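You operate a simulated robot arm through the tools that you are given. There is no shell and no other tool. Be economical: measure what you need, move in short steps, check, and stop when the job is done.

Carry out the task below with a simulated robot arm. There is one attempt and no reset: what you move stays moved.

JOB
Press the cap of relay G home and put it in the green relay tray.
Fine: use the screw press; dark blue knob back to UP, carriage left out; the other relays stay as they are. Set down upright: what you pick out.

Only the result counts: the job must be done as asked and must still hold three seconds after the hand-in. Knocking over, shifting, dropping, spilling or breaking anything else fails it. A push-on lid holds only when it is set on centred and level and pressed home; a screw cap is set on level and turned clockwise until tight.

ROBOT AND FRAMES
A 6-joint arm with a two-finger parallel gripper, fixed in place. Base frame: the origin is at the foot of the arm, x ahead of it, y to its left, z up; the work surface is at about z = 0. Lengths are in mm, angles in degrees, forces in N, time in s.
With the tool pointing down near the work surface it reaches from about 140 to 580 mm from the base axis. Its first joint turns from -66.0 to 66.0 degrees. Payload 2.1 kg.
Tool frame: the origin (TCP) lies between the finger pads and is the grasp point; the fingertips stand 30 mm ahead of it; z points along the fingers, y is the line along which they close. Largest opening 94 mm; finger width 28, thickness 10; the body of the gripper, 50 by 96 mm, starts 55 mm behind the TCP.
Orientation is told as [roll, pitch, yaw] about the base's x, y, z axes, in that order, counted from this pose: with the fingers straight down and closing along the base's y, the tool's x points along the base's -x, its y along +y and its z along -z.

CONTROLS
- The arm moves only by the tool arm_command. Its argument "motion" is a list of rows, each an object (a shift or turn left out is 0, a gripper value left out holds the last) with "slide": the shift along the base's x, y, z in units of 300 mm (1.0 is 300 mm), a list of three; "dr": the turn, a rotation vector about the base's x, y, z in units of 45 degrees (1.0 is 45 degrees), a list of three; "claw": the opening, from 0 (shut) to 1 (fully open). In form: [{"slide": [tx, ty, tz], "dr": [ax, ay, az], "claw": claw}, ...]. A call has 1 to 8 rows; each row is the pose to reach, as a shift and turn from the pose commanded when the call began. A call with a number of a shift or a turn outside -1 to 1 is refused whole. Rows are played at 5 a second. More than 50 mm and 8.6 degrees between two rows, or a gripper value outside its range, and nothing of the call is played. Where a pose cannot be reached the arm comes as near as it can. A force on the tool above 60 N (or 10 N above the force at the start of the call, whichever is more), or a blocked arm, ends the call early, and 0.2 s more pass. The fingers move at their own pace (about 72 mm/s each) and stop on an object; they squeeze with about 22 N. The grip force told is the motor's: it shows also when the fingers shut on nothing. Time passes only in rows, and 0.2 s behind the last, so rows that repeat a pose let the fingers close. The reply holds the time, the measured pose of the TCP, the force on the tool along the base axes, the opening and the grip force, in the units named above and with some noise, with the torque about the TCP (base axes, N m) and any sound that the robot's microphone picked up.
- Cameras (640 x 400 px; columns grow to the right, rows downward): "scene" is fixed at [60, -358.2, 500.6]; the picture's right is [0.81, -0.59, 0.00], its down [-0.26, -0.36, -0.90] and it looks along [0.53, 0.73, -0.44] (base axes); focal length 258 px, centre (320, 200). "wrist" rides on the gripper at [76, 14, -103] in the tool frame; the picture's right is [-0.18, 0.98, 0.00], its down [-0.75, -0.14, -0.64] and it looks along [-0.63, -0.12, 0.77] (tool axes); focal length 243 px, centre (320, 200). There is no depth. A picture from a camera that has moved, and an enlarged one, comes with that camera's place and axes in the base frame and with its lens. The place of the scene camera against the robot may be out by one fixed shift of up to 12 mm in any direction.
- snapshot(camera): a new picture of that camera. No time passes.
- zoom(camera, box): a new picture of the part [left, top, right, bottom] of that camera's present view, enlarged. No time passes.
- hand_in(): hands the job in; it is judged then, once.

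Work in short steps. Places have to be worked out from the pictures, the camera data and where the tool is seen: move nearer, look again, correct. Check each grasp and each placing, and mend what went wrong. You have 120 turns and 68 pictures in all, those below and enlarged ones among them. Open the gripper and draw the arm clear of the work before you hand the job in, unless the task says otherwise; then end with one line.

The tools are called as a command line: name --argument value ..., lists and objects as JSON in quotes. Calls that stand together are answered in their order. arm_command: Moves the arm, as the interface text tells. Its arguments: {"type":"object","properties":{"motion":{"type":"array","items":{"type":"object","properties":{"slide":{"type":"array","items":{"type":"number"}},"dr":{"type":"array","items":{"type":"number"}},"claw":{"type":"number"}}}}},"required":["motion"]} The other tools are called the same way: snapshot (camera) takes a picture; zoom (camera, box) takes an enlarged picture of a part of a camera's view; hand_in () hands the job in.

At the start:

```text
clock: 0.0
eef_pos: [273.2, 71.5, 424.6]
tcp_rot: [0.0, -0.1, 0.1]
wrist_force: [-0.5, 0.1, -0.1]
moment: [-0.02, -0.02, 0.0]
finger_gap: 93.9
grip_force: 0.0
```

scene: 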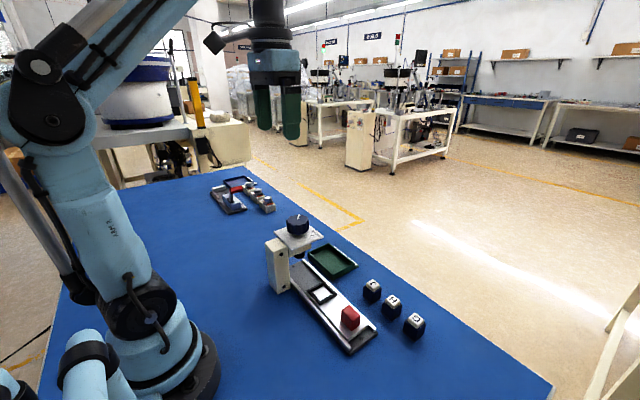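
wrist: 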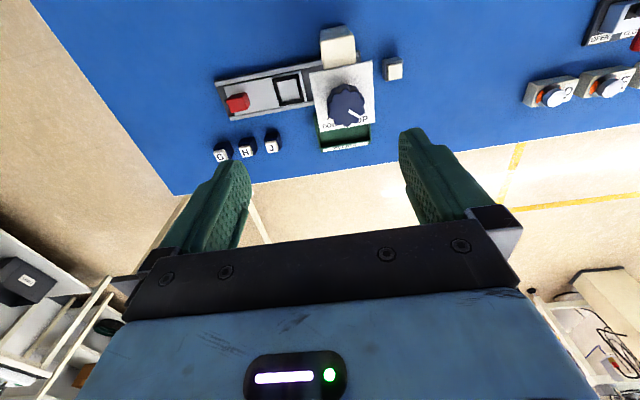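

I'll look closer at the press, relays and tray in both cameras.

zoom --camera "scene" --box '[250, 200, 450, 360]'

zoom --camera "wrist" --box '[200, 10, 420, 170]'

zoom --camera "scene" --box '[190, 160, 290, 220]'

```text
2.50 times, centred on (350, 280) of scene
camera zoom: at [60.0, -358.2, 500.6], right [0.81, -0.59, 0.0], down [-0.26, -0.36, -0.9], along [0.53, 0.73, -0.44], focal length 646 px, centre (245, 0)
```

zoom: 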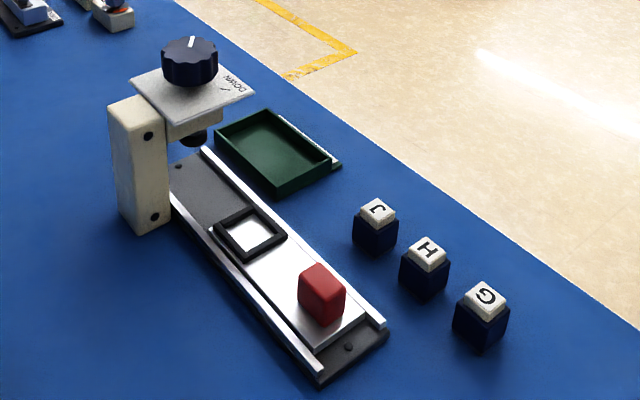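

```text
2.50 times, centred on (310, 90) of wrist
camera zoom: at [196.3, 86.7, 526.1], right [0.18, 0.98, 0.0], down [0.75, -0.14, 0.64], along [0.63, -0.12, -0.77], focal length 606 px, centre (345, 475)
```

zoom: 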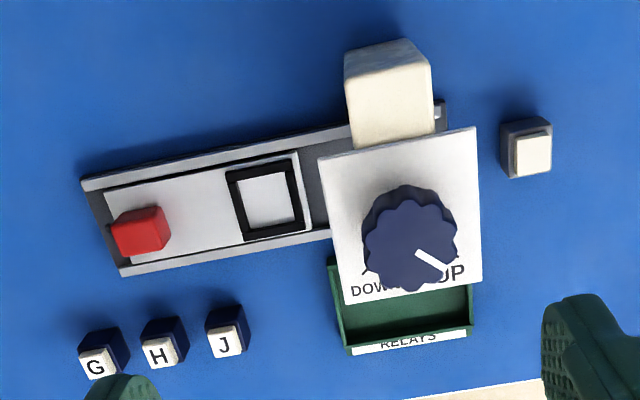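

```text
6.40 times, centred on (240, 190) of scene
camera zoom: at [60.0, -358.2, 500.6], right [0.81, -0.59, 0.0], down [-0.26, -0.36, -0.9], along [0.53, 0.73, -0.44], focal length 1653 px, centre (832, 264)
```

zoom: 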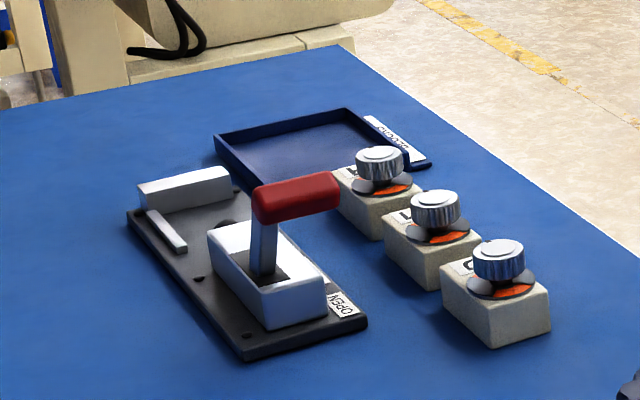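

The press, carriage (out), knob at UP, green tray and relays G/H/J are visible. I'll move to a viewpoint nearer to G and the nest.

arm_command --motion '[{"slide": [-0.029, -0.114, -0.07]}, {"slide": [-0.058, -0.228, -0.14]}, {"slide": [-0.086, -0.342, -0.21]}, {"slide": [-0.115, -0.456, -0.28]}, {"slide": [-0.143, -0.57, -0.35]}, {"slide": [-0.143, -0.57, -0.35]}]'

snapshot --camera "wrist"

```text
clock: 1.4
eef_pos: [230.9, -99.5, 319.2]
tcp_rot: [0.0, -0.2, 0.1]
wrist_force: [-0.4, -0.7, 0.0]
moment: [-0.01, -0.01, 0.02]
finger_gap: 93.7
grip_force: 0.0
```

```text
62 pictures are left
camera wrist: at [153.6, -83.8, 422.1], right [0.18, 0.98, 0.0], down [0.75, -0.14, 0.64], along [0.63, -0.12, -0.77], focal length 243 px, centre (320, 200)
```

wrist: 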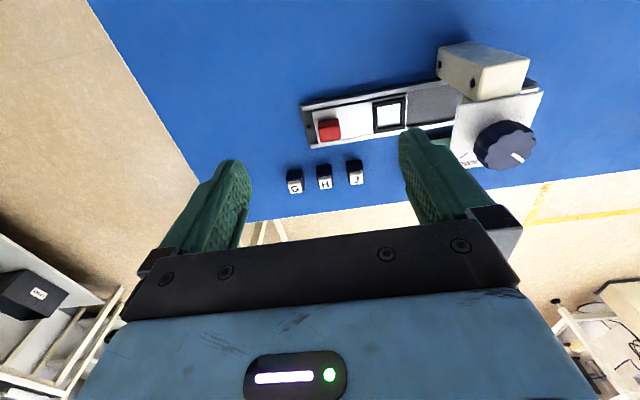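

zoom --camera "wrist" --box '[270, 80, 430, 200]'

zoom --camera "scene" --box '[350, 270, 440, 345]'

```text
3.33 times, centred on (350, 140) of wrist
camera zoom: at [153.6, -83.8, 422.1], right [0.18, 0.98, 0.0], down [0.75, -0.14, 0.64], along [0.63, -0.12, -0.77], focal length 809 px, centre (220, 400)
```

zoom: 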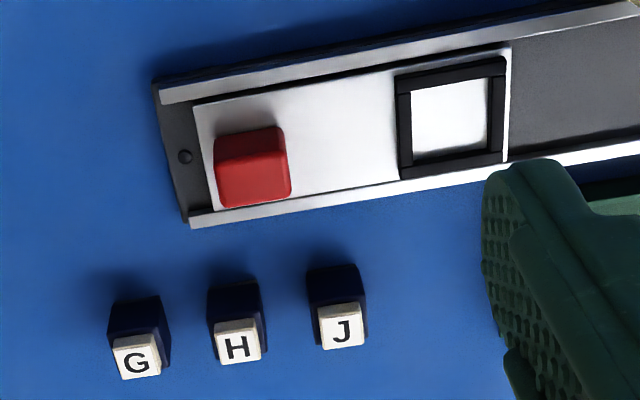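

```text
5.33 times, centred on (395, 308) of scene
camera zoom: at [60.0, -358.2, 500.6], right [0.81, -0.59, 0.0], down [-0.26, -0.36, -0.9], along [0.53, 0.73, -0.44], focal length 1377 px, centre (-80, -373)
```

zoom: 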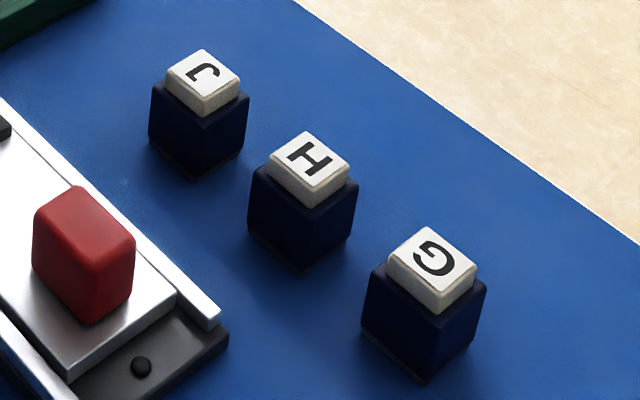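

G's cap top is about (425, -185, 45) and the nest centre about (327, 1), with the rail along y. I'll move above G with fingers partly open and look again.

arm_command --motion '[{"slide": [0.092, -0.04, -0.08], "claw": 0.6}, {"slide": [0.184, -0.08, -0.16]}, {"slide": [0.276, -0.12, -0.24]}, {"slide": [0.368, -0.16, -0.32]}, {"slide": [0.46, -0.2, -0.4]}, {"slide": [0.552, -0.24, -0.48]}, {"slide": [0.647, -0.283, -0.563]}, {"slide": [0.647, -0.283, -0.563]}]'

zoom --camera "wrist" --box '[200, 50, 440, 200]'

```text
clock: 3.2
eef_pos: [426.8, -185.9, 148.7]
tcp_rot: [0.0, -0.2, 0.1]
wrist_force: [0.5, -0.1, 0.8]
moment: [-0.04, 0.01, 0.0]
finger_gap: 56.1
grip_force: 0.0
```

```text
2.67 times, centred on (320, 125) of wrist
camera zoom: at [349.4, -170.3, 250.1], right [0.18, 0.98, 0.0], down [0.75, -0.14, 0.64], along [0.63, -0.12, -0.77], focal length 647 px, centre (320, 400)
```

zoom: 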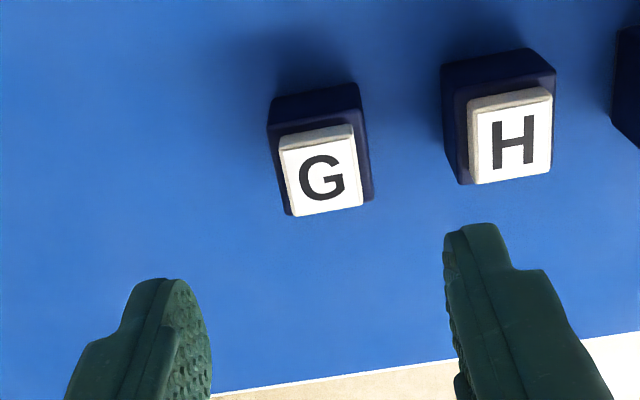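

G is centred at about (426.5, -184.5), yaw ≈ 0, with cap ~23 mm wide. I descend so the tips are ~12 mm above the table and close on the body.

arm_command --motion '[{"slide": [0, 0.0045, -0.12]}, {"slide": [0, 0.0045, -0.24]}, {"slide": [0, 0.0045, -0.32]}, {"slide": [0, 0.0045, -0.355]}, {"slide": [0, 0.0045, -0.355]}]'

snapshot --camera "wrist"

zoom --camera "scene" --box '[350, 260, 450, 345]'

```text
clock: 4.4
eef_pos: [423.8, -182.7, 41.6]
tcp_rot: [0.0, -0.1, 0.0]
wrist_force: [-0.7, -1.1, 0.1]
moment: [0.01, -0.03, 0.02]
finger_gap: 56.2
grip_force: 0.1
```

```text
58 pictures are left
camera wrist: at [347.4, -167.5, 144.5], right [0.18, 0.98, 0.0], down [0.75, -0.14, 0.64], along [0.63, -0.12, -0.77], focal length 243 px, centre (320, 200)
```

wrist: 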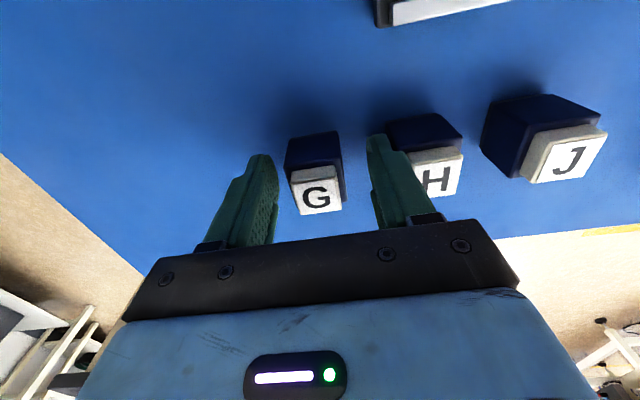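

```text
4.71 times, centred on (400, 302) of scene
camera zoom: at [60.0, -358.2, 500.6], right [0.81, -0.59, 0.0], down [-0.26, -0.36, -0.9], along [0.53, 0.73, -0.44], focal length 1215 px, centre (-56, -282)
```

zoom: 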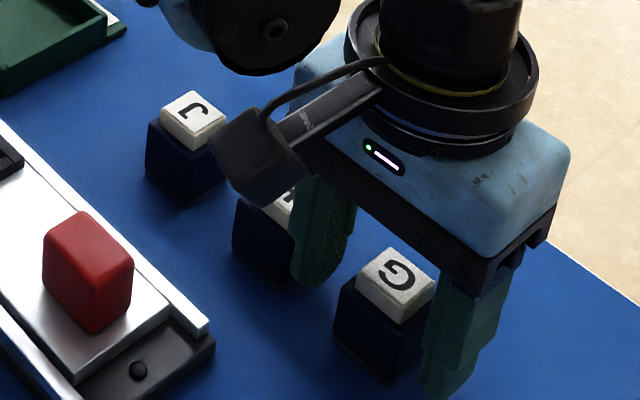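

The fingers straddle G's body, with G about 3 mm ahead in x. I correct by +3 mm and close.

arm_command --motion '[{"slide": [0.01, 0, 0], "claw": 0.5}, {"slide": [0.01, 0, 0], "claw": 0.4}, {"slide": [0.01, 0, 0], "claw": 0.3}, {"slide": [0.01, 0, 0], "claw": 0.2}, {"slide": [0.01, 0, 0], "claw": 0.2}]'

```text
clock: 5.6
eef_pos: [427.6, -183.0, 42.6]
tcp_rot: [-0.1, -0.2, 0.2]
wrist_force: [1.1, 0.3, 0.7]
moment: [-0.01, -0.03, -0.04]
finger_gap: 31.0
grip_force: 22.0
```

Gripped on a 31 mm body. Lift and check.

arm_command --motion '[{"slide": [0, 0, 0.1]}, {"slide": [0, 0, 0.2]}, {"slide": [0, 0, 0.3]}, {"slide": [0, 0, 0.3]}]'

zoom --camera "wrist" --box '[220, 50, 420, 230]'

```text
clock: 6.6
eef_pos: [427.1, -182.9, 132.9]
tcp_rot: [0.0, -0.1, 0.1]
wrist_force: [-0.3, 0.0, -0.6]
moment: [0.01, -0.01, 0.03]
finger_gap: 31.1
grip_force: 21.9
```

```text
2.22 times, centred on (320, 140) of wrist
camera zoom: at [350.6, -167.9, 235.2], right [0.18, 0.98, 0.0], down [0.75, -0.14, 0.64], along [0.63, -0.12, -0.77], focal length 539 px, centre (320, 333)
```

zoom: 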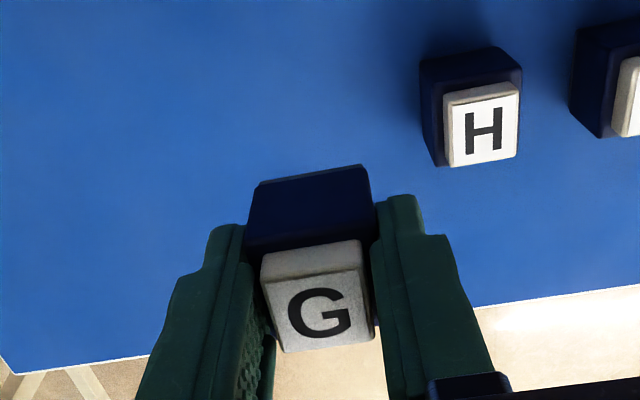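

G is held centred and level. To keep the wide gripper body away from the press head I'll turn the tool +90° (camera on the -y side) while moving toward the nest at height; first 45°.

arm_command --motion '[{"slide": [-0.037, 0.03, 0.04], "dr": [0, 0, 0.167]}, {"slide": [-0.074, 0.06, 0.08], "dr": [0, 0, 0.333]}, {"slide": [-0.11, 0.09, 0.12], "dr": [0, 0, 0.5]}, {"slide": [-0.148, 0.12, 0.16], "dr": [0, 0, 0.667]}, {"slide": [-0.185, 0.15, 0.19], "dr": [0, 0, 0.833]}, {"slide": [-0.22, 0.18, 0.22], "dr": [0, 0, 1]}, {"slide": [-0.22, 0.18, 0.22], "dr": [0, 0, 1]}]'

```text
clock: 8.2
eef_pos: [362.4, -128.3, 199.6]
tcp_rot: [-0.1, -0.1, 45.2]
wrist_force: [0.3, 0.3, -0.3]
moment: [0.01, 0.0, 0.03]
finger_gap: 31.2
grip_force: 22.2
```

Second 45° turn, moving above the nest at z≈190.

arm_command --motion '[{"slide": [-0.02, 0.07, -0.005], "dr": [0, 0, 0.167]}, {"slide": [-0.04, 0.14, -0.01], "dr": [0, 0, 0.333]}, {"slide": [-0.06, 0.21, -0.015], "dr": [0, 0, 0.5]}, {"slide": [-0.08, 0.28, -0.02], "dr": [0, 0, 0.667]}, {"slide": [-0.1, 0.35, -0.025], "dr": [0, 0, 0.833]}, {"slide": [-0.118, 0.42, -0.032], "dr": [0, 0, 1]}, {"slide": [-0.118, 0.42, -0.032], "dr": [0, 0, 1]}]'

snapshot --camera "wrist"

snapshot --camera "scene"

```text
clock: 9.8
eef_pos: [326.4, -4.2, 189.8]
tcp_rot: [-0.1, -0.2, 90.2]
wrist_force: [-0.3, -0.8, -0.4]
moment: [0.01, -0.01, 0.0]
finger_gap: 31.3
grip_force: 21.9
```

```text
55 pictures are left
camera wrist: at [311.0, -78.2, 292.0], right [-0.98, 0.18, 0.0], down [0.14, 0.75, 0.64], along [0.12, 0.63, -0.77], focal length 243 px, centre (320, 200)
```

wrist: 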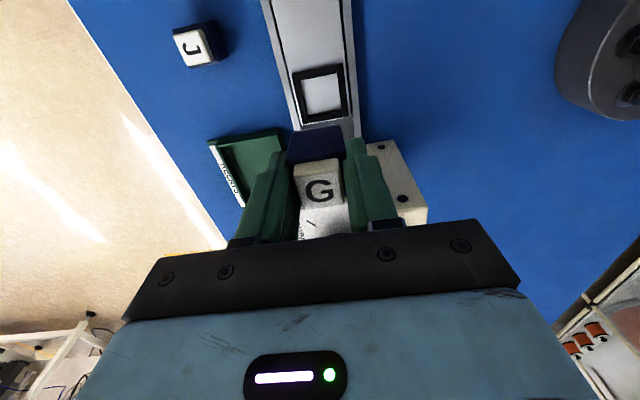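

```text
54 pictures are left
```

scene: 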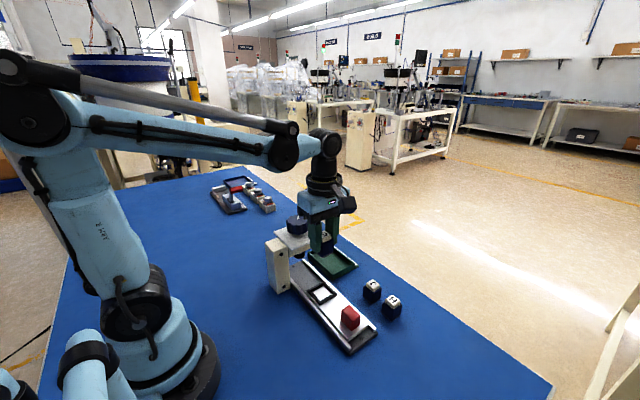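

zoom --camera "wrist" --box '[220, 20, 420, 240]'

zoom --camera "scene" --box '[250, 180, 390, 320]'

```text
1.82 times, centred on (320, 130) of wrist
camera zoom: at [311.0, -78.2, 292.0], right [-0.98, 0.18, 0.0], down [0.14, 0.75, 0.64], along [0.12, 0.63, -0.77], focal length 441 px, centre (320, 327)
```

zoom: 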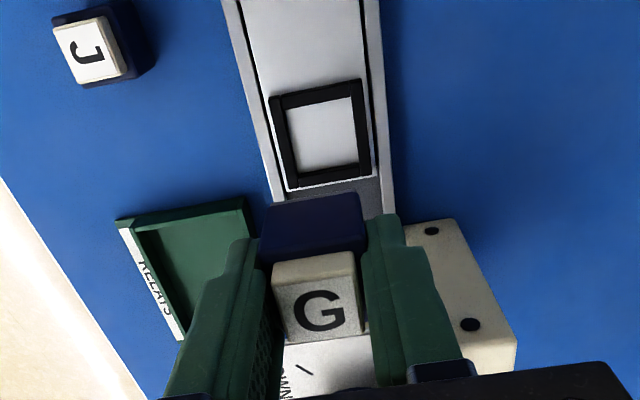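

```text
2.86 times, centred on (320, 250) of scene
camera zoom: at [60.0, -358.2, 500.6], right [0.81, -0.59, 0.0], down [-0.26, -0.36, -0.9], along [0.53, 0.73, -0.44], focal length 738 px, centre (320, 57)
```

zoom: 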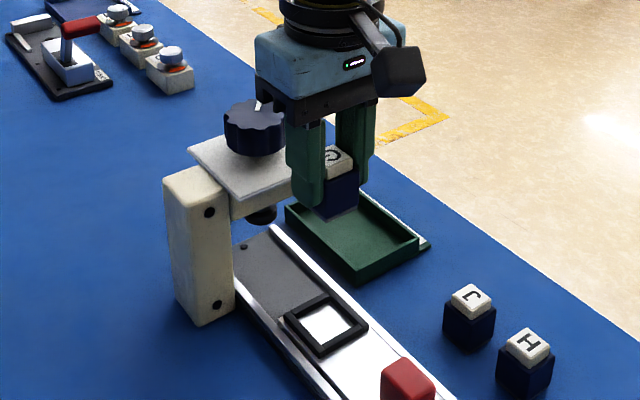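

Relative to the held relay, the nest is about +4 mm in y and +1 mm in x. I descend to just above the nest and look again.

arm_command --motion '[{"slide": [0.002, 0.013, -0.12]}, {"slide": [0.002, 0.013, -0.24]}, {"slide": [0.002, 0.013, -0.35]}, {"slide": [0.002, 0.013, -0.35]}]'

zoom --camera "wrist" --box '[220, 20, 420, 220]'

zoom --camera "scene" --box '[250, 190, 390, 330]'

```text
clock: 10.8
eef_pos: [327.8, 1.5, 85.6]
tcp_rot: [0.0, -0.1, 90.0]
wrist_force: [-0.2, 0.4, -0.1]
moment: [0.04, 0.04, 0.02]
finger_gap: 31.2
grip_force: 22.0
```

```text
2.00 times, centred on (320, 120) of wrist
camera zoom: at [312.5, -74.6, 187.7], right [-0.98, 0.18, 0.0], down [0.14, 0.75, 0.64], along [0.12, 0.63, -0.77], focal length 485 px, centre (320, 360)
```

zoom: 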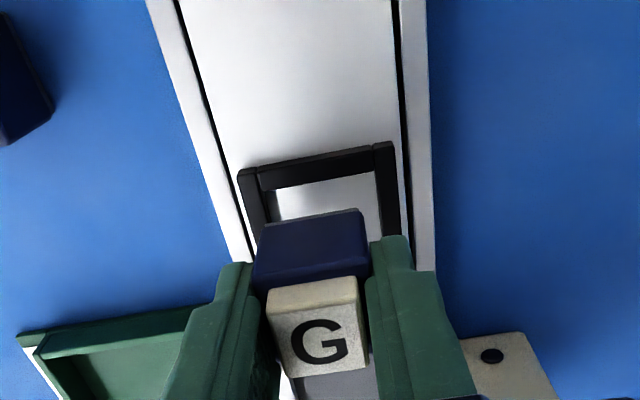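

```text
2.86 times, centred on (320, 260) of scene
camera zoom: at [60.0, -358.2, 500.6], right [0.81, -0.59, 0.0], down [-0.26, -0.36, -0.9], along [0.53, 0.73, -0.44], focal length 738 px, centre (320, 29)
```

zoom: 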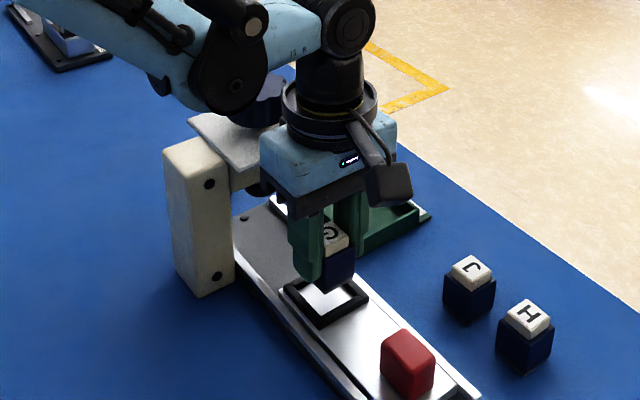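

The relay seems about 2.7 mm too far in +x relative to the nest; y is aligned. I correct and lower 15 mm for another look.

arm_command --motion '[{"slide": [-0.009, 0.001, 0]}, {"slide": [-0.009, 0.001, -0.05]}, {"slide": [-0.009, 0.001, -0.05]}]'

zoom --camera "wrist" --box '[260, 70, 380, 180]'

zoom --camera "scene" --box '[285, 250, 365, 320]'

```text
clock: 11.6
eef_pos: [324.7, 1.2, 70.4]
tcp_rot: [0.0, -0.1, 90.1]
wrist_force: [-1.2, -0.3, -1.4]
moment: [0.0, -0.03, 0.02]
finger_gap: 31.1
grip_force: 22.1
```

```text
3.64 times, centred on (320, 125) of wrist
camera zoom: at [308.8, -74.1, 172.1], right [-0.98, 0.18, 0.0], down [0.14, 0.75, 0.64], along [0.12, 0.63, -0.77], focal length 882 px, centre (320, 473)
```

zoom: 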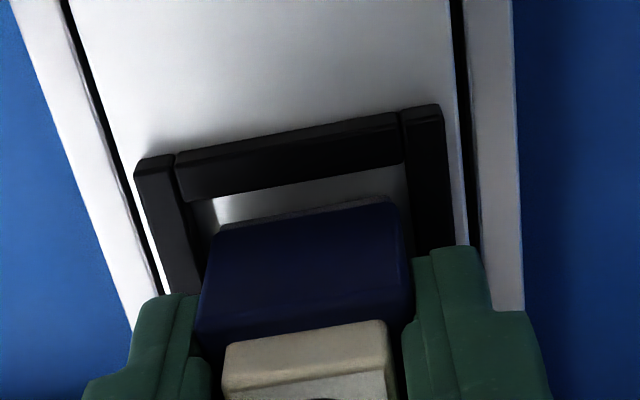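

```text
5.71 times, centred on (325, 285) of scene
camera zoom: at [60.0, -358.2, 500.6], right [0.81, -0.59, 0.0], down [-0.26, -0.36, -0.9], along [0.53, 0.73, -0.44], focal length 1476 px, centre (291, -286)
```

zoom: 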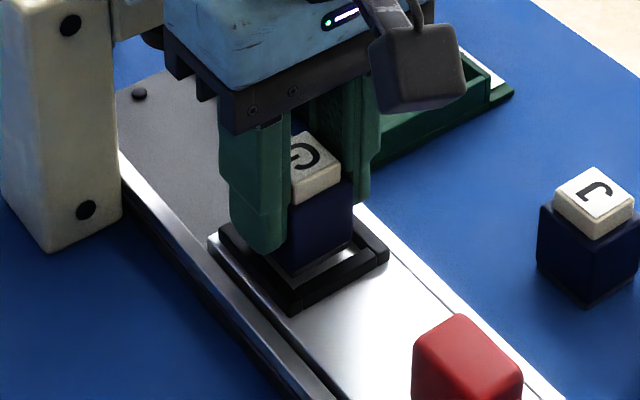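

Relay is over the nest; gaps suggest a +1.5 mm x shift. I then lower 10 mm and read forces.

arm_command --motion '[{"slide": [0.005, 0, 0]}, {"slide": [0.005, 0, -0.017]}, {"slide": [0.005, 0, -0.033]}, {"slide": [0.005, 0, -0.033]}]'

zoom --camera "wrist" --box '[260, 70, 380, 180]'

```text
clock: 12.4
eef_pos: [326.9, 1.1, 63.1]
tcp_rot: [0.3, -0.1, 90.1]
wrist_force: [-1.9, -0.2, 23.4]
moment: [0.09, 0.05, 0.02]
finger_gap: 31.5
grip_force: 21.8
stopped in row 4: the force on the tool passed its limit (the readings are from after the stop); the commanded pose is now the measured one
```

```text
3.64 times, centred on (320, 125) of wrist
camera zoom: at [311.0, -74.3, 164.7], right [-0.98, 0.18, 0.0], down [0.14, 0.75, 0.64], along [0.11, 0.63, -0.77], focal length 882 px, centre (320, 473)
```

zoom: 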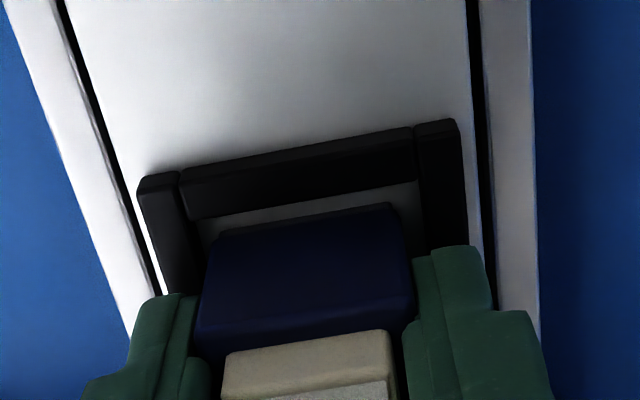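

Contact at z≈63; I check from the scene camera whether the relay has entered the frame or rests on it.

zoom --camera "scene" --box '[300, 265, 350, 310]'

```text
8.89 times, centred on (325, 288) of scene
camera zoom: at [59.9, -358.2, 500.7], right [0.81, -0.59, 0.0], down [-0.26, -0.36, -0.9], along [0.53, 0.73, -0.44], focal length 2295 px, centre (276, -578)
```

zoom: 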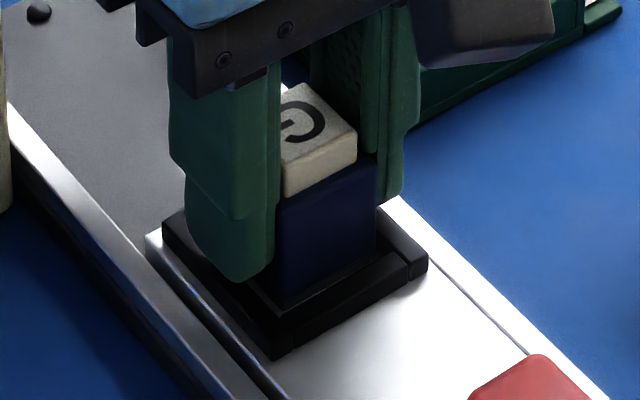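

The relay's base is hidden behind the front bar, so it appears to be inside the nest on the plate. I release and look.

arm_command --motion '[{"slide": [0, 0, 0], "claw": 0.36}, {"slide": [0, 0, 0], "claw": 0.42}, {"slide": [0, 0, 0.003], "claw": 0.5}, {"slide": [0, 0, 0.1]}, {"slide": [0, 0, 0.2]}, {"slide": [0, 0, 0.3]}, {"slide": [0, 0, 0.3]}]'

zoom --camera "wrist" --box '[240, 50, 400, 180]'

zoom --camera "scene" --box '[260, 210, 370, 320]'

```text
clock: 14.0
eef_pos: [326.4, 1.1, 152.5]
tcp_rot: [0.2, 0.1, 90.0]
wrist_force: [-0.2, 0.0, 0.8]
moment: [0.0, -0.02, 0.04]
finger_gap: 46.8
grip_force: 0.1
```

```text
3.08 times, centred on (320, 115) of wrist
camera zoom: at [310.7, -73.7, 254.8], right [-0.98, 0.18, 0.0], down [0.14, 0.75, 0.64], along [0.12, 0.63, -0.77], focal length 746 px, centre (320, 462)
```

zoom: 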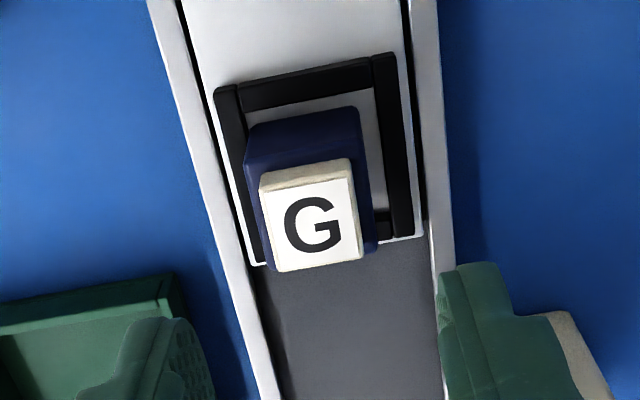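

```text
3.64 times, centred on (315, 265) of scene
camera zoom: at [60.0, -358.2, 500.6], right [0.81, -0.59, 0.0], down [-0.26, -0.36, -0.9], along [0.53, 0.73, -0.44], focal length 939 px, centre (338, -36)
```

zoom: 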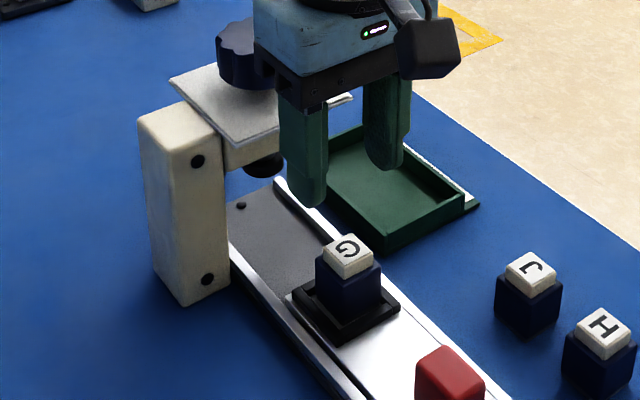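

zoom --camera "wrist" --box '[285, 60, 365, 145]'

zoom --camera "scene" --box '[300, 270, 350, 315]'

```text
4.71 times, centred on (325, 102) of wrist
camera zoom: at [310.7, -73.7, 254.8], right [-0.98, 0.18, 0.0], down [0.14, 0.75, 0.64], along [0.12, 0.63, -0.77], focal length 1142 px, centre (296, 659)
```

zoom: 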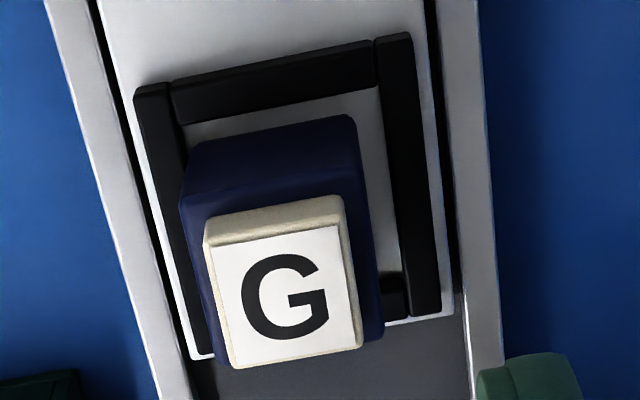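

```text
8.89 times, centred on (325, 292) of scene
camera zoom: at [60.0, -358.2, 500.6], right [0.81, -0.59, 0.0], down [-0.26, -0.36, -0.9], along [0.53, 0.73, -0.44], focal length 2295 px, centre (276, -622)
```

zoom: 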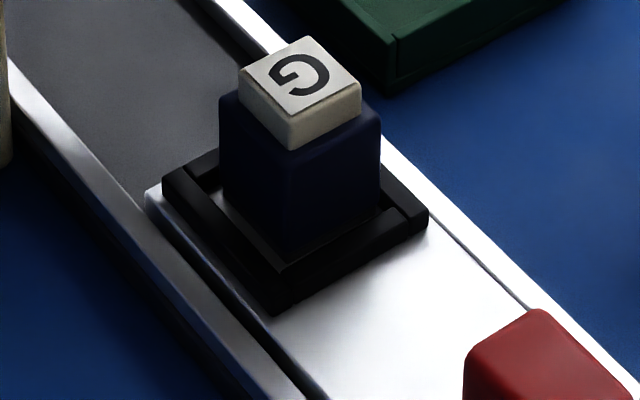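

The relay sits inside the nest, level. Now I move over the red handle to locate it.

arm_command --motion '[{"slide": [0, -0.12, 0], "claw": 0.6}, {"slide": [0, -0.24, 0]}, {"slide": [-0.003, -0.34, 0]}, {"slide": [-0.003, -0.34, 0]}]'

zoom --camera "wrist" --box '[220, 20, 420, 200]'

```text
clock: 15.0
eef_pos: [324.6, -103.4, 152.1]
tcp_rot: [0.2, 0.0, 90.0]
wrist_force: [-0.3, -0.1, -0.1]
moment: [-0.01, -0.03, 0.0]
finger_gap: 56.4
grip_force: 0.0
```

```text
2.22 times, centred on (320, 110) of wrist
camera zoom: at [309.8, -178.3, 254.2], right [-0.98, 0.18, 0.0], down [0.14, 0.75, 0.64], along [0.11, 0.63, -0.77], focal length 539 px, centre (320, 400)
```

zoom: 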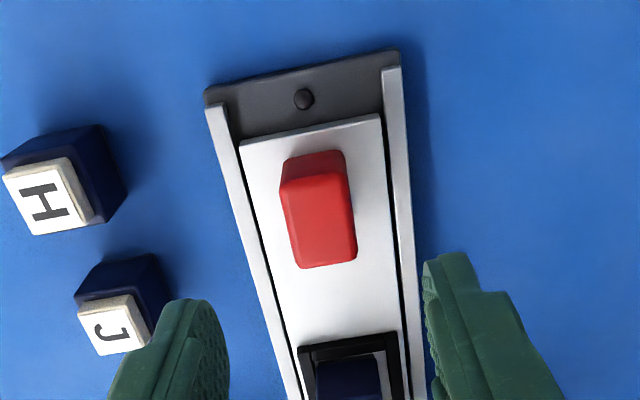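

Handle spans y ≈ -115…-81, x ≈ 325 ± 12, top z ≈ 49. I descend around it and grip it.

arm_command --motion '[{"slide": [0.001, 0.017, -0.12]}, {"slide": [0.001, 0.017, -0.24]}, {"slide": [0.001, 0.017, -0.31]}, {"slide": [0.001, 0.017, -0.31], "claw": 0.4}, {"slide": [0.001, 0.017, -0.31], "claw": 0.2}, {"slide": [0.001, 0.017, -0.31], "claw": 0.2}, {"slide": [0.001, 0.017, -0.31], "claw": 0.2}]'

snapshot --camera "scene"

```text
clock: 16.6
eef_pos: [325.5, -98.4, 59.4]
tcp_rot: [0.3, 0.0, 89.9]
wrist_force: [-0.3, -0.3, -9.6]
moment: [0.02, 0.03, -0.03]
finger_gap: 30.4
grip_force: 44.8
```

```text
40 pictures are left
```

scene: 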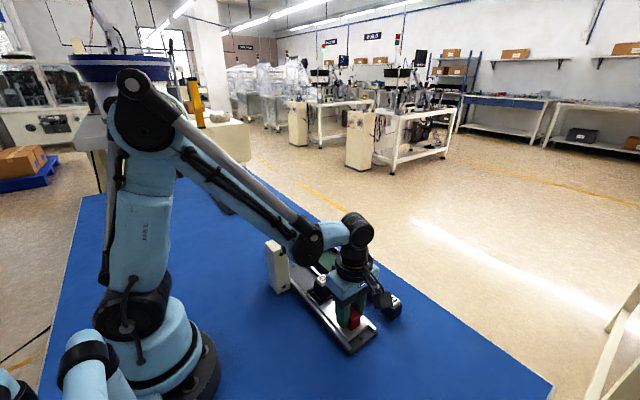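

Handle gripped. Slide the carriage in gently, first 60 mm.

arm_command --motion '[{"slide": [0, 0.02, 0]}, {"slide": [0, 0.05, 0]}, {"slide": [0, 0.08, 0]}, {"slide": [0, 0.11, 0]}, {"slide": [0, 0.14, 0]}, {"slide": [0, 0.17, 0]}, {"slide": [0, 0.19, 0]}, {"slide": [0, 0.2, 0]}]'

zoom --camera "scene" --box '[250, 200, 400, 350]'

```text
clock: 18.1
eef_pos: [324.5, -43.5, 60.8]
tcp_rot: [0.5, -0.1, 90.1]
wrist_force: [-5.4, 1.0, 15.4]
moment: [-0.13, -0.65, 0.02]
finger_gap: 25.3
grip_force: 44.8
stopped in row 7: the force on the tool passed its limit (the readings are from after the stop); the commanded pose is now the measured one
```

```text
2.67 times, centred on (325, 275) of scene
camera zoom: at [59.9, -358.2, 500.7], right [0.81, -0.59, 0.0], down [-0.26, -0.36, -0.9], along [0.53, 0.73, -0.44], focal length 689 px, centre (307, 0)
```

zoom: 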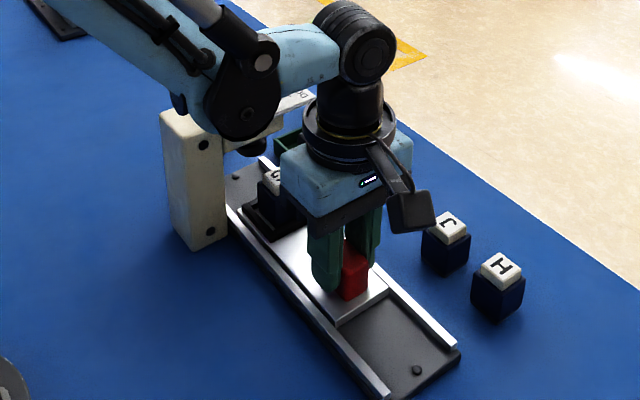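

The carriage slid 55 mm, then a force stop with vertical load. I loosen, re-read and regrip.

arm_command --motion '[{"slide": [0, 0, 0], "claw": 0.4}, {"slide": [0, 0, 0], "claw": 0.4}, {"slide": [0, 0, 0.003], "claw": 0.4}]'

zoom --camera "wrist" --box '[220, 50, 440, 230]'

```text
clock: 18.9
eef_pos: [326.7, -43.1, 61.4]
tcp_rot: [0.5, -0.1, 90.0]
wrist_force: [0.0, 0.0, 0.0]
moment: [0.0, -0.02, 0.0]
finger_gap: 37.8
grip_force: 0.2
```

```text
2.22 times, centred on (330, 140) of wrist
camera zoom: at [310.8, -118.2, 163.7], right [-0.98, 0.18, 0.01], down [0.15, 0.75, 0.64], along [0.11, 0.63, -0.77], focal length 539 px, centre (298, 333)
```

zoom: 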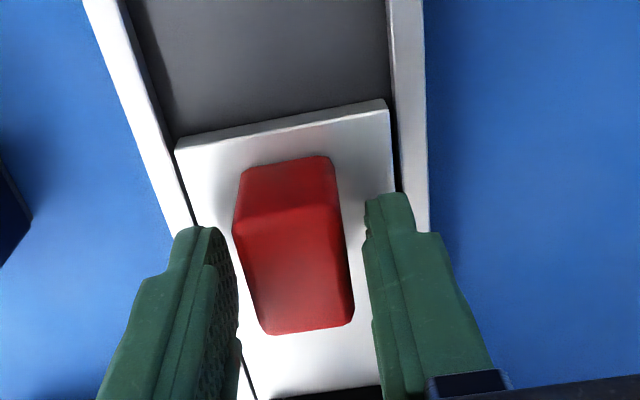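

arm_command --motion '[{"slide": [0, 0, 0], "claw": 0.3}, {"slide": [0, 0, 0], "claw": 0.24}, {"slide": [0, 0, 0], "claw": 0.24}, {"slide": [0, 0.01, 0]}, {"slide": [0, 0.03, 0]}, {"slide": [0, 0.05, 0]}, {"slide": [0, 0.07, 0]}, {"slide": [0, 0.08, 0]}]'

```text
clock: 20.7
eef_pos: [325.5, -18.4, 61.0]
tcp_rot: [0.4, 0.0, 90.0]
wrist_force: [-8.3, -1.7, 31.0]
moment: [-0.03, -0.89, 0.09]
finger_gap: 25.6
grip_force: 44.5
```

Carriage keeps moving; continue in small steps until its inner stop.

arm_command --motion '[{"slide": [-0.002, 0.015, 0.002]}, {"slide": [-0.002, 0.03, 0.002]}, {"slide": [-0.002, 0.045, 0.002]}, {"slide": [-0.002, 0.06, 0.002]}, {"slide": [-0.002, 0.075, 0.002]}, {"slide": [-0.002, 0.09, 0.002]}]'

zoom --camera "scene" --box '[240, 200, 390, 350]'

```text
clock: 22.1
eef_pos: [324.2, 3.9, 62.6]
tcp_rot: [0.4, 0.5, 89.9]
wrist_force: [4.5, -30.9, 2.8]
moment: [-0.55, -1.15, 1.15]
finger_gap: 26.3
grip_force: 44.7
```

```text
2.67 times, centred on (315, 275) of scene
camera zoom: at [59.9, -358.2, 500.7], right [0.81, -0.59, 0.0], down [-0.26, -0.36, -0.9], along [0.53, 0.73, -0.44], focal length 689 px, centre (333, 0)
```

zoom: 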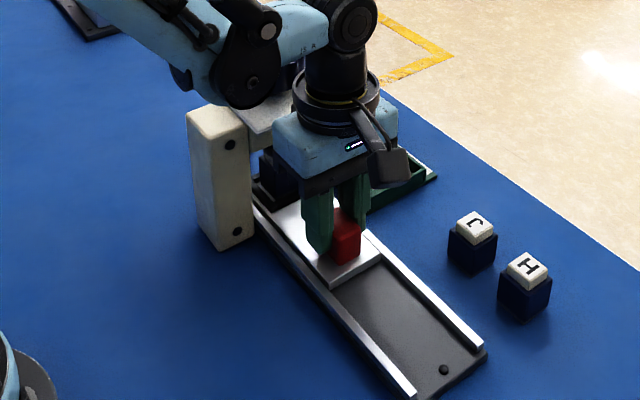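

-31 N in y: carriage is at the inner stop (travel ~102 mm). Release, lift and look at the press head.

arm_command --motion '[{"slide": [0, -0.005, 0], "claw": 0.35}, {"slide": [0, -0.005, 0], "claw": 0.45}, {"slide": [0, -0.005, 0], "claw": 0.5}, {"slide": [0, -0.04, 0.15]}, {"slide": [0, -0.08, 0.3]}, {"slide": [0, -0.12, 0.45]}, {"slide": [0, -0.12, 0.6], "claw": 0.9}, {"slide": [0, -0.12, 0.6]}]'

snapshot --camera "wrist"

zoom --camera "scene" --box '[240, 190, 390, 340]'

```text
clock: 23.9
eef_pos: [322.7, -30.6, 241.4]
tcp_rot: [0.4, 0.0, 89.9]
wrist_force: [0.0, -0.2, -0.2]
moment: [-0.04, 0.0, 0.02]
finger_gap: 84.5
grip_force: 0.1
```

```text
36 pictures are left
camera wrist: at [308.2, -105.3, 344.8], right [-0.98, 0.18, 0.01], down [0.15, 0.75, 0.64], along [0.11, 0.63, -0.77], focal length 243 px, centre (320, 200)
```

wrist: 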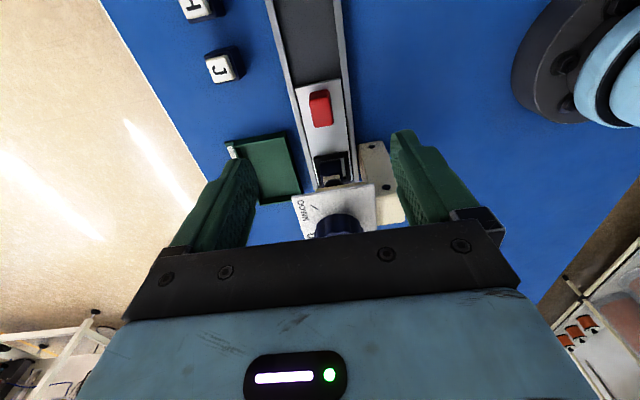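

```text
2.67 times, centred on (315, 265) of scene
camera zoom: at [60.0, -358.2, 500.6], right [0.81, -0.59, 0.0], down [-0.26, -0.36, -0.9], along [0.53, 0.73, -0.44], focal length 689 px, centre (333, 27)
```

zoom: 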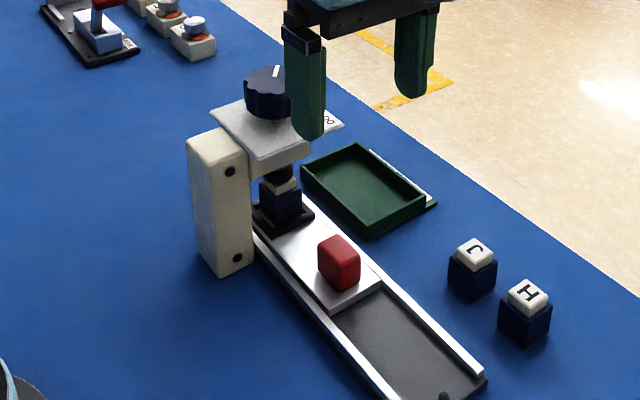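

Carriage is in with the relay under the ram. I go above the knob (estimated (316,100,180)) while turning the tool to yaw 45 for the upcoming -90° turn.

arm_command --motion '[{"slide": [0, 0, 0.1], "dr": [0, 0, -0.167]}, {"slide": [0, 0.11, 0.2], "dr": [0, 0, -0.333]}, {"slide": [0, 0.22, 0.2], "dr": [0, 0, -0.5]}, {"slide": [-0.01, 0.33, 0.2], "dr": [0, 0, -0.667]}, {"slide": [-0.02, 0.42, 0.2], "dr": [0, 0, -0.833]}, {"slide": [-0.02, 0.435, 0.2], "dr": [0, 0, -1]}, {"slide": [-0.02, 0.435, 0.2], "dr": [0, 0, -1]}]'

zoom --camera "wrist" --box '[200, 20, 440, 200]'

```text
clock: 25.5
eef_pos: [318.5, 101.1, 301.8]
tcp_rot: [0.5, -0.1, 44.9]
wrist_force: [-0.3, -0.2, 0.7]
moment: [-0.02, -0.02, -0.01]
finger_gap: 84.7
grip_force: 0.0
```

```text
2.22 times, centred on (320, 110) of wrist
camera zoom: at [254.6, 58.3, 404.2], right [-0.56, 0.83, 0.01], down [0.64, 0.43, 0.64], along [0.53, 0.37, -0.77], focal length 539 px, centre (320, 400)
```

zoom: 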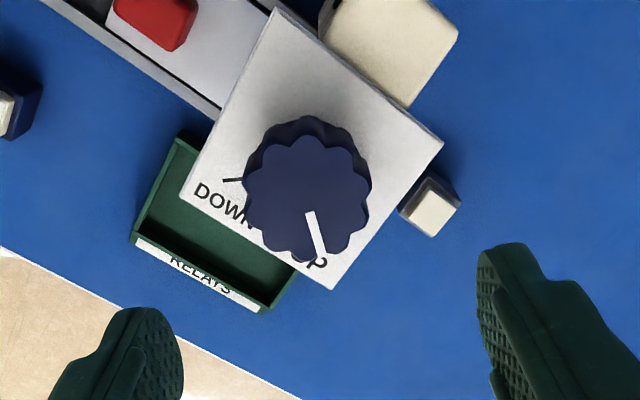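

Knob centre ≈ (320, 100), top z≈180, ~50 mm across; the pointer at UP must turn about -105° (clockwise from above) to DOWN. I descend part-way and check centring.

arm_command --motion '[{"slide": [0.004, -0.003, -0.1], "claw": 0.78}, {"slide": [0.004, -0.003, -0.2]}, {"slide": [0.004, -0.003, -0.28]}, {"slide": [0.004, -0.003, -0.28]}]'

zoom --camera "wrist" --box '[200, 60, 440, 240]'

zoom --camera "scene" --box '[240, 170, 360, 290]'

```text
clock: 26.5
eef_pos: [321.5, 101.0, 217.9]
tcp_rot: [0.4, -0.1, 45.1]
wrist_force: [-0.1, -0.5, 0.0]
moment: [-0.02, 0.0, 0.01]
finger_gap: 73.6
grip_force: 0.0
```

```text
2.22 times, centred on (320, 150) of wrist
camera zoom: at [255.7, 57.7, 319.9], right [-0.56, 0.83, 0.01], down [0.64, 0.43, 0.64], along [0.53, 0.37, -0.77], focal length 539 px, centre (320, 311)
```

zoom: 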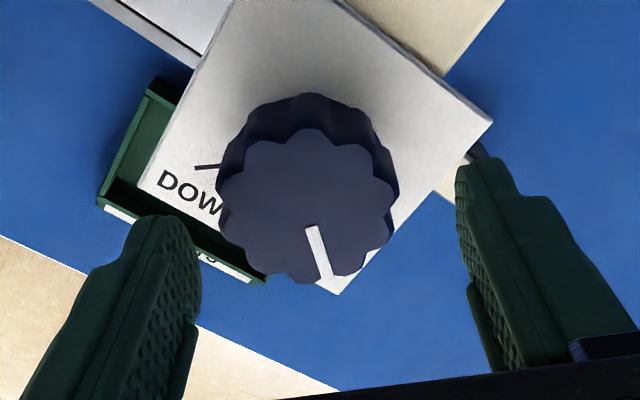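

```text
3.33 times, centred on (300, 230) of scene
camera zoom: at [60.0, -358.2, 500.6], right [0.81, -0.59, 0.0], down [-0.26, -0.36, -0.9], along [0.53, 0.73, -0.44], focal length 861 px, centre (387, 100)
```

zoom: 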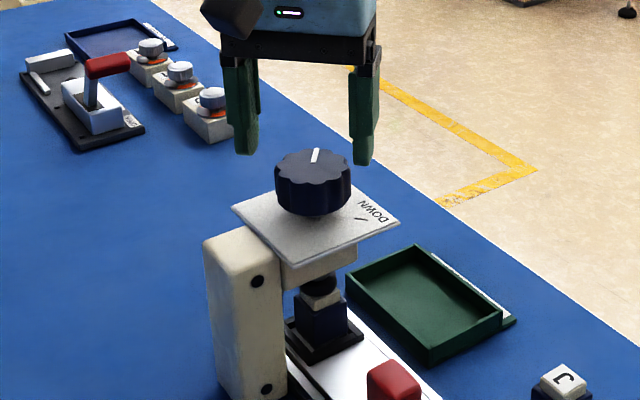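

Knob at (321.6, 99.3). Descend to z≈187 and close on it.

arm_command --motion '[{"slide": [0, -0.004, -0.05]}, {"slide": [0, -0.005, -0.1]}, {"slide": [0, -0.005, -0.1], "claw": 0.65}, {"slide": [0, -0.005, -0.1], "claw": 0.5}, {"slide": [0, -0.005, -0.1], "claw": 0.4}, {"slide": [0, -0.005, -0.1], "claw": 0.4}]'

zoom --camera "scene" --box '[240, 170, 360, 290]'

```text
clock: 27.9
eef_pos: [321.7, 98.1, 188.5]
tcp_rot: [-0.1, -0.1, 44.8]
wrist_force: [30.3, -24.0, -13.8]
moment: [0.47, 0.14, -0.31]
finger_gap: 55.4
grip_force: 45.0
```

```text
3.33 times, centred on (300, 230) of scene
camera zoom: at [60.1, -358.2, 500.6], right [0.81, -0.59, 0.0], down [-0.26, -0.36, -0.9], along [0.53, 0.73, -0.44], focal length 861 px, centre (387, 100)
```

zoom: 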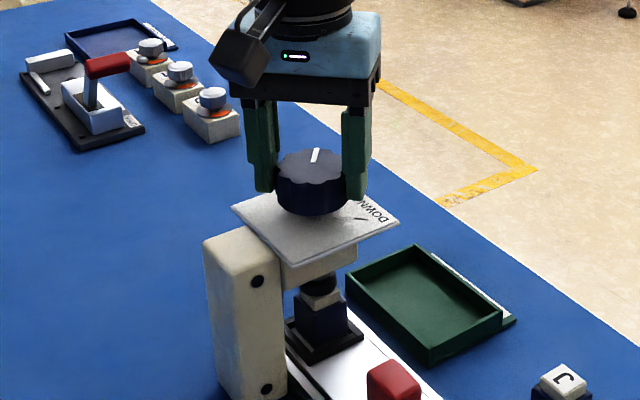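

One finger bears first (force +30,-24); I shift along the closing line to centre on the knob.

arm_command --motion '[{"slide": [0.003, -0.003, 0]}, {"slide": [0.006, -0.006, 0]}, {"slide": [0.006, -0.006, 0]}]'

```text
clock: 28.7
eef_pos: [323.0, 97.2, 187.9]
tcp_rot: [0.1, 0.1, 45.1]
wrist_force: [10.8, -12.8, 1.8]
moment: [-0.75, -1.56, -0.37]
finger_gap: 55.4
grip_force: 44.5
```

Better. A further 0.8 mm, then turn -45° in small steps.

arm_command --motion '[{"slide": [0.0025, -0.0025, 0]}, {"slide": [0.0025, -0.0025, 0], "dr": [0, 0, -0.167]}, {"slide": [0.0025, -0.0025, 0], "dr": [0, 0, -0.333]}, {"slide": [0.0025, -0.0025, 0], "dr": [0, 0, -0.5]}, {"slide": [0.0025, -0.0025, 0], "dr": [0, 0, -0.667]}, {"slide": [0.0025, -0.0025, 0], "dr": [0, 0, -0.833]}, {"slide": [0.0025, -0.0025, 0], "dr": [0, 0, -1]}]'

zoom --camera "scene" --box '[240, 170, 360, 290]'

```text
clock: 30.3
eef_pos: [323.2, 100.2, 186.8]
tcp_rot: [0.9, 0.1, 0.0]
wrist_force: [-19.9, 28.2, 16.6]
moment: [-0.5, -0.21, 0.28]
finger_gap: 55.6
grip_force: 44.8
```

```text
3.33 times, centred on (300, 230) of scene
camera zoom: at [59.9, -358.1, 500.7], right [0.81, -0.59, 0.0], down [-0.26, -0.36, -0.9], along [0.53, 0.73, -0.44], focal length 861 px, centre (387, 100)
```

zoom: 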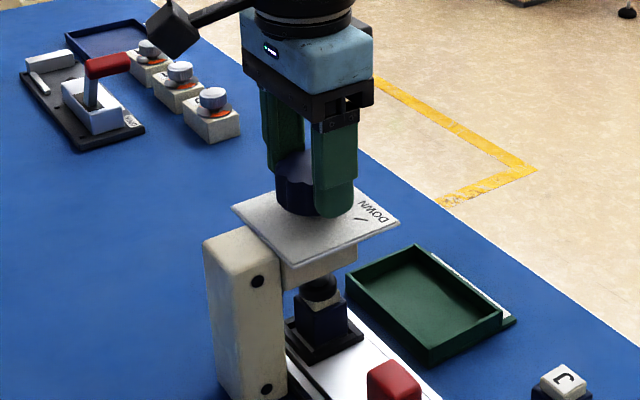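

The knob is turning with the hand; I recentre slightly and continue -45°.

arm_command --motion '[{"slide": [-0.005, 0.005, 0]}, {"slide": [-0.005, 0.005, 0], "dr": [0, 0, -0.167]}, {"slide": [-0.005, 0.005, 0], "dr": [0, 0, -0.333]}, {"slide": [-0.005, 0.005, 0], "dr": [0, 0, -0.5]}, {"slide": [-0.005, 0.005, 0], "dr": [0, 0, -0.667]}, {"slide": [-0.005, 0.005, 0], "dr": [0, 0, -0.833]}, {"slide": [-0.005, 0.005, 0], "dr": [0, 0, -1]}]'

zoom --camera "scene" --box '[260, 180, 350, 270]'

zoom --camera "wrist" --box '[220, 60, 420, 240]'

```text
clock: 31.9
eef_pos: [322.5, 100.8, 188.3]
tcp_rot: [1.2, 0.1, -45.0]
wrist_force: [24.5, 40.4, -22.7]
moment: [-0.23, 0.33, 0.36]
finger_gap: 55.5
grip_force: 45.1
```

```text
4.44 times, centred on (305, 225) of scene
camera zoom: at [60.1, -358.1, 500.7], right [0.81, -0.59, 0.0], down [-0.26, -0.36, -0.9], along [0.53, 0.73, -0.44], focal length 1148 px, centre (387, 89)
```

zoom: 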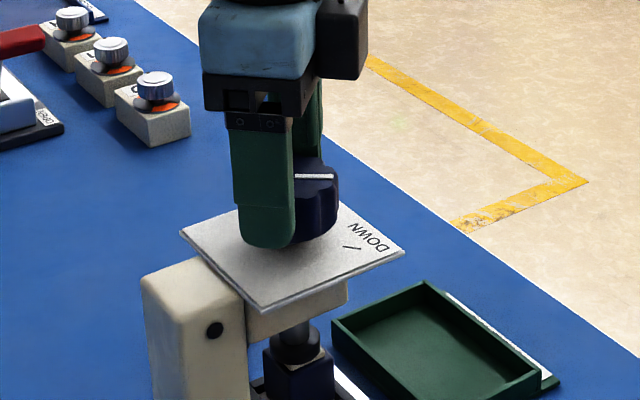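

```text
2.22 times, centred on (320, 150) of wrist
camera zoom: at [276.1, 165.1, 290.7], right [0.82, 0.56, 0.02], down [0.42, -0.64, 0.64], along [0.37, -0.52, -0.77], focal length 539 px, centre (320, 311)
```

zoom: 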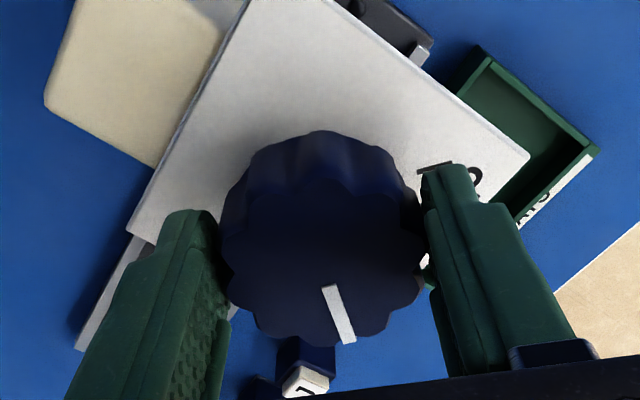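

The pointer follows and the ram has come down. Recentre and go another -15° toward the DOWN mark.

arm_command --motion '[{"slide": [0.004, 0.005, 0]}, {"slide": [0.004, 0.005, 0], "dr": [0, 0, -0.11]}, {"slide": [0.004, 0.005, 0], "dr": [0, 0, -0.22]}, {"slide": [0.004, 0.005, 0], "dr": [0, 0, -0.33]}, {"slide": [0.004, 0.005, 0], "dr": [0, 0, -0.33]}]'

zoom --camera "scene" --box '[260, 180, 350, 270]'

zoom --camera "wrist" --box '[220, 60, 420, 240]'

```text
clock: 33.1
eef_pos: [323.6, 100.0, 188.7]
tcp_rot: [0.9, 0.2, -59.9]
wrist_force: [20.2, 29.2, -10.2]
moment: [0.37, 0.49, 0.1]
finger_gap: 54.9
grip_force: 45.2
```

```text
4.44 times, centred on (305, 225) of scene
camera zoom: at [60.1, -358.1, 500.7], right [0.81, -0.59, 0.0], down [-0.26, -0.36, -0.9], along [0.53, 0.73, -0.44], focal length 1148 px, centre (387, 89)
```

zoom: 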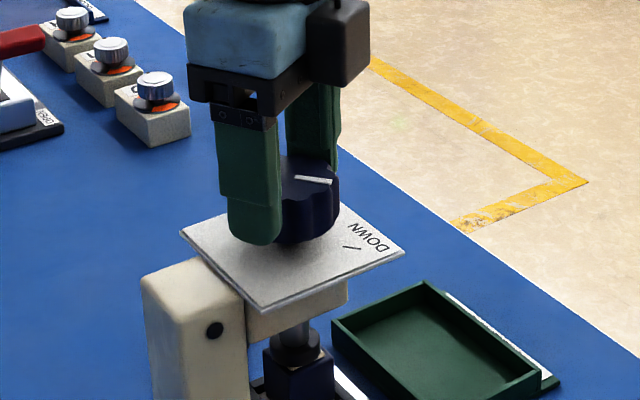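

```text
2.22 times, centred on (320, 150) of wrist
camera zoom: at [295.5, 174.4, 291.1], right [0.94, 0.33, 0.01], down [0.25, -0.73, 0.64], along [0.22, -0.6, -0.77], focal length 539 px, centre (320, 311)
```

zoom: 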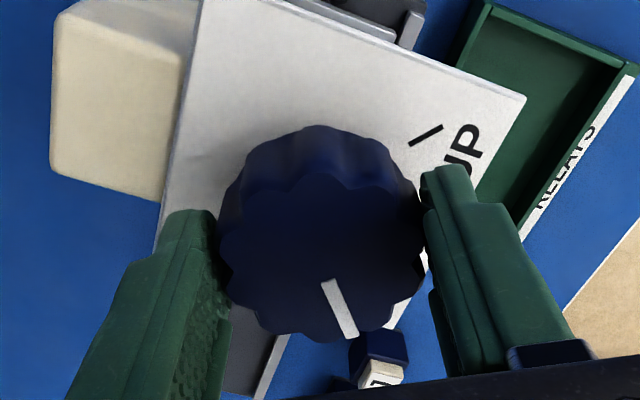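

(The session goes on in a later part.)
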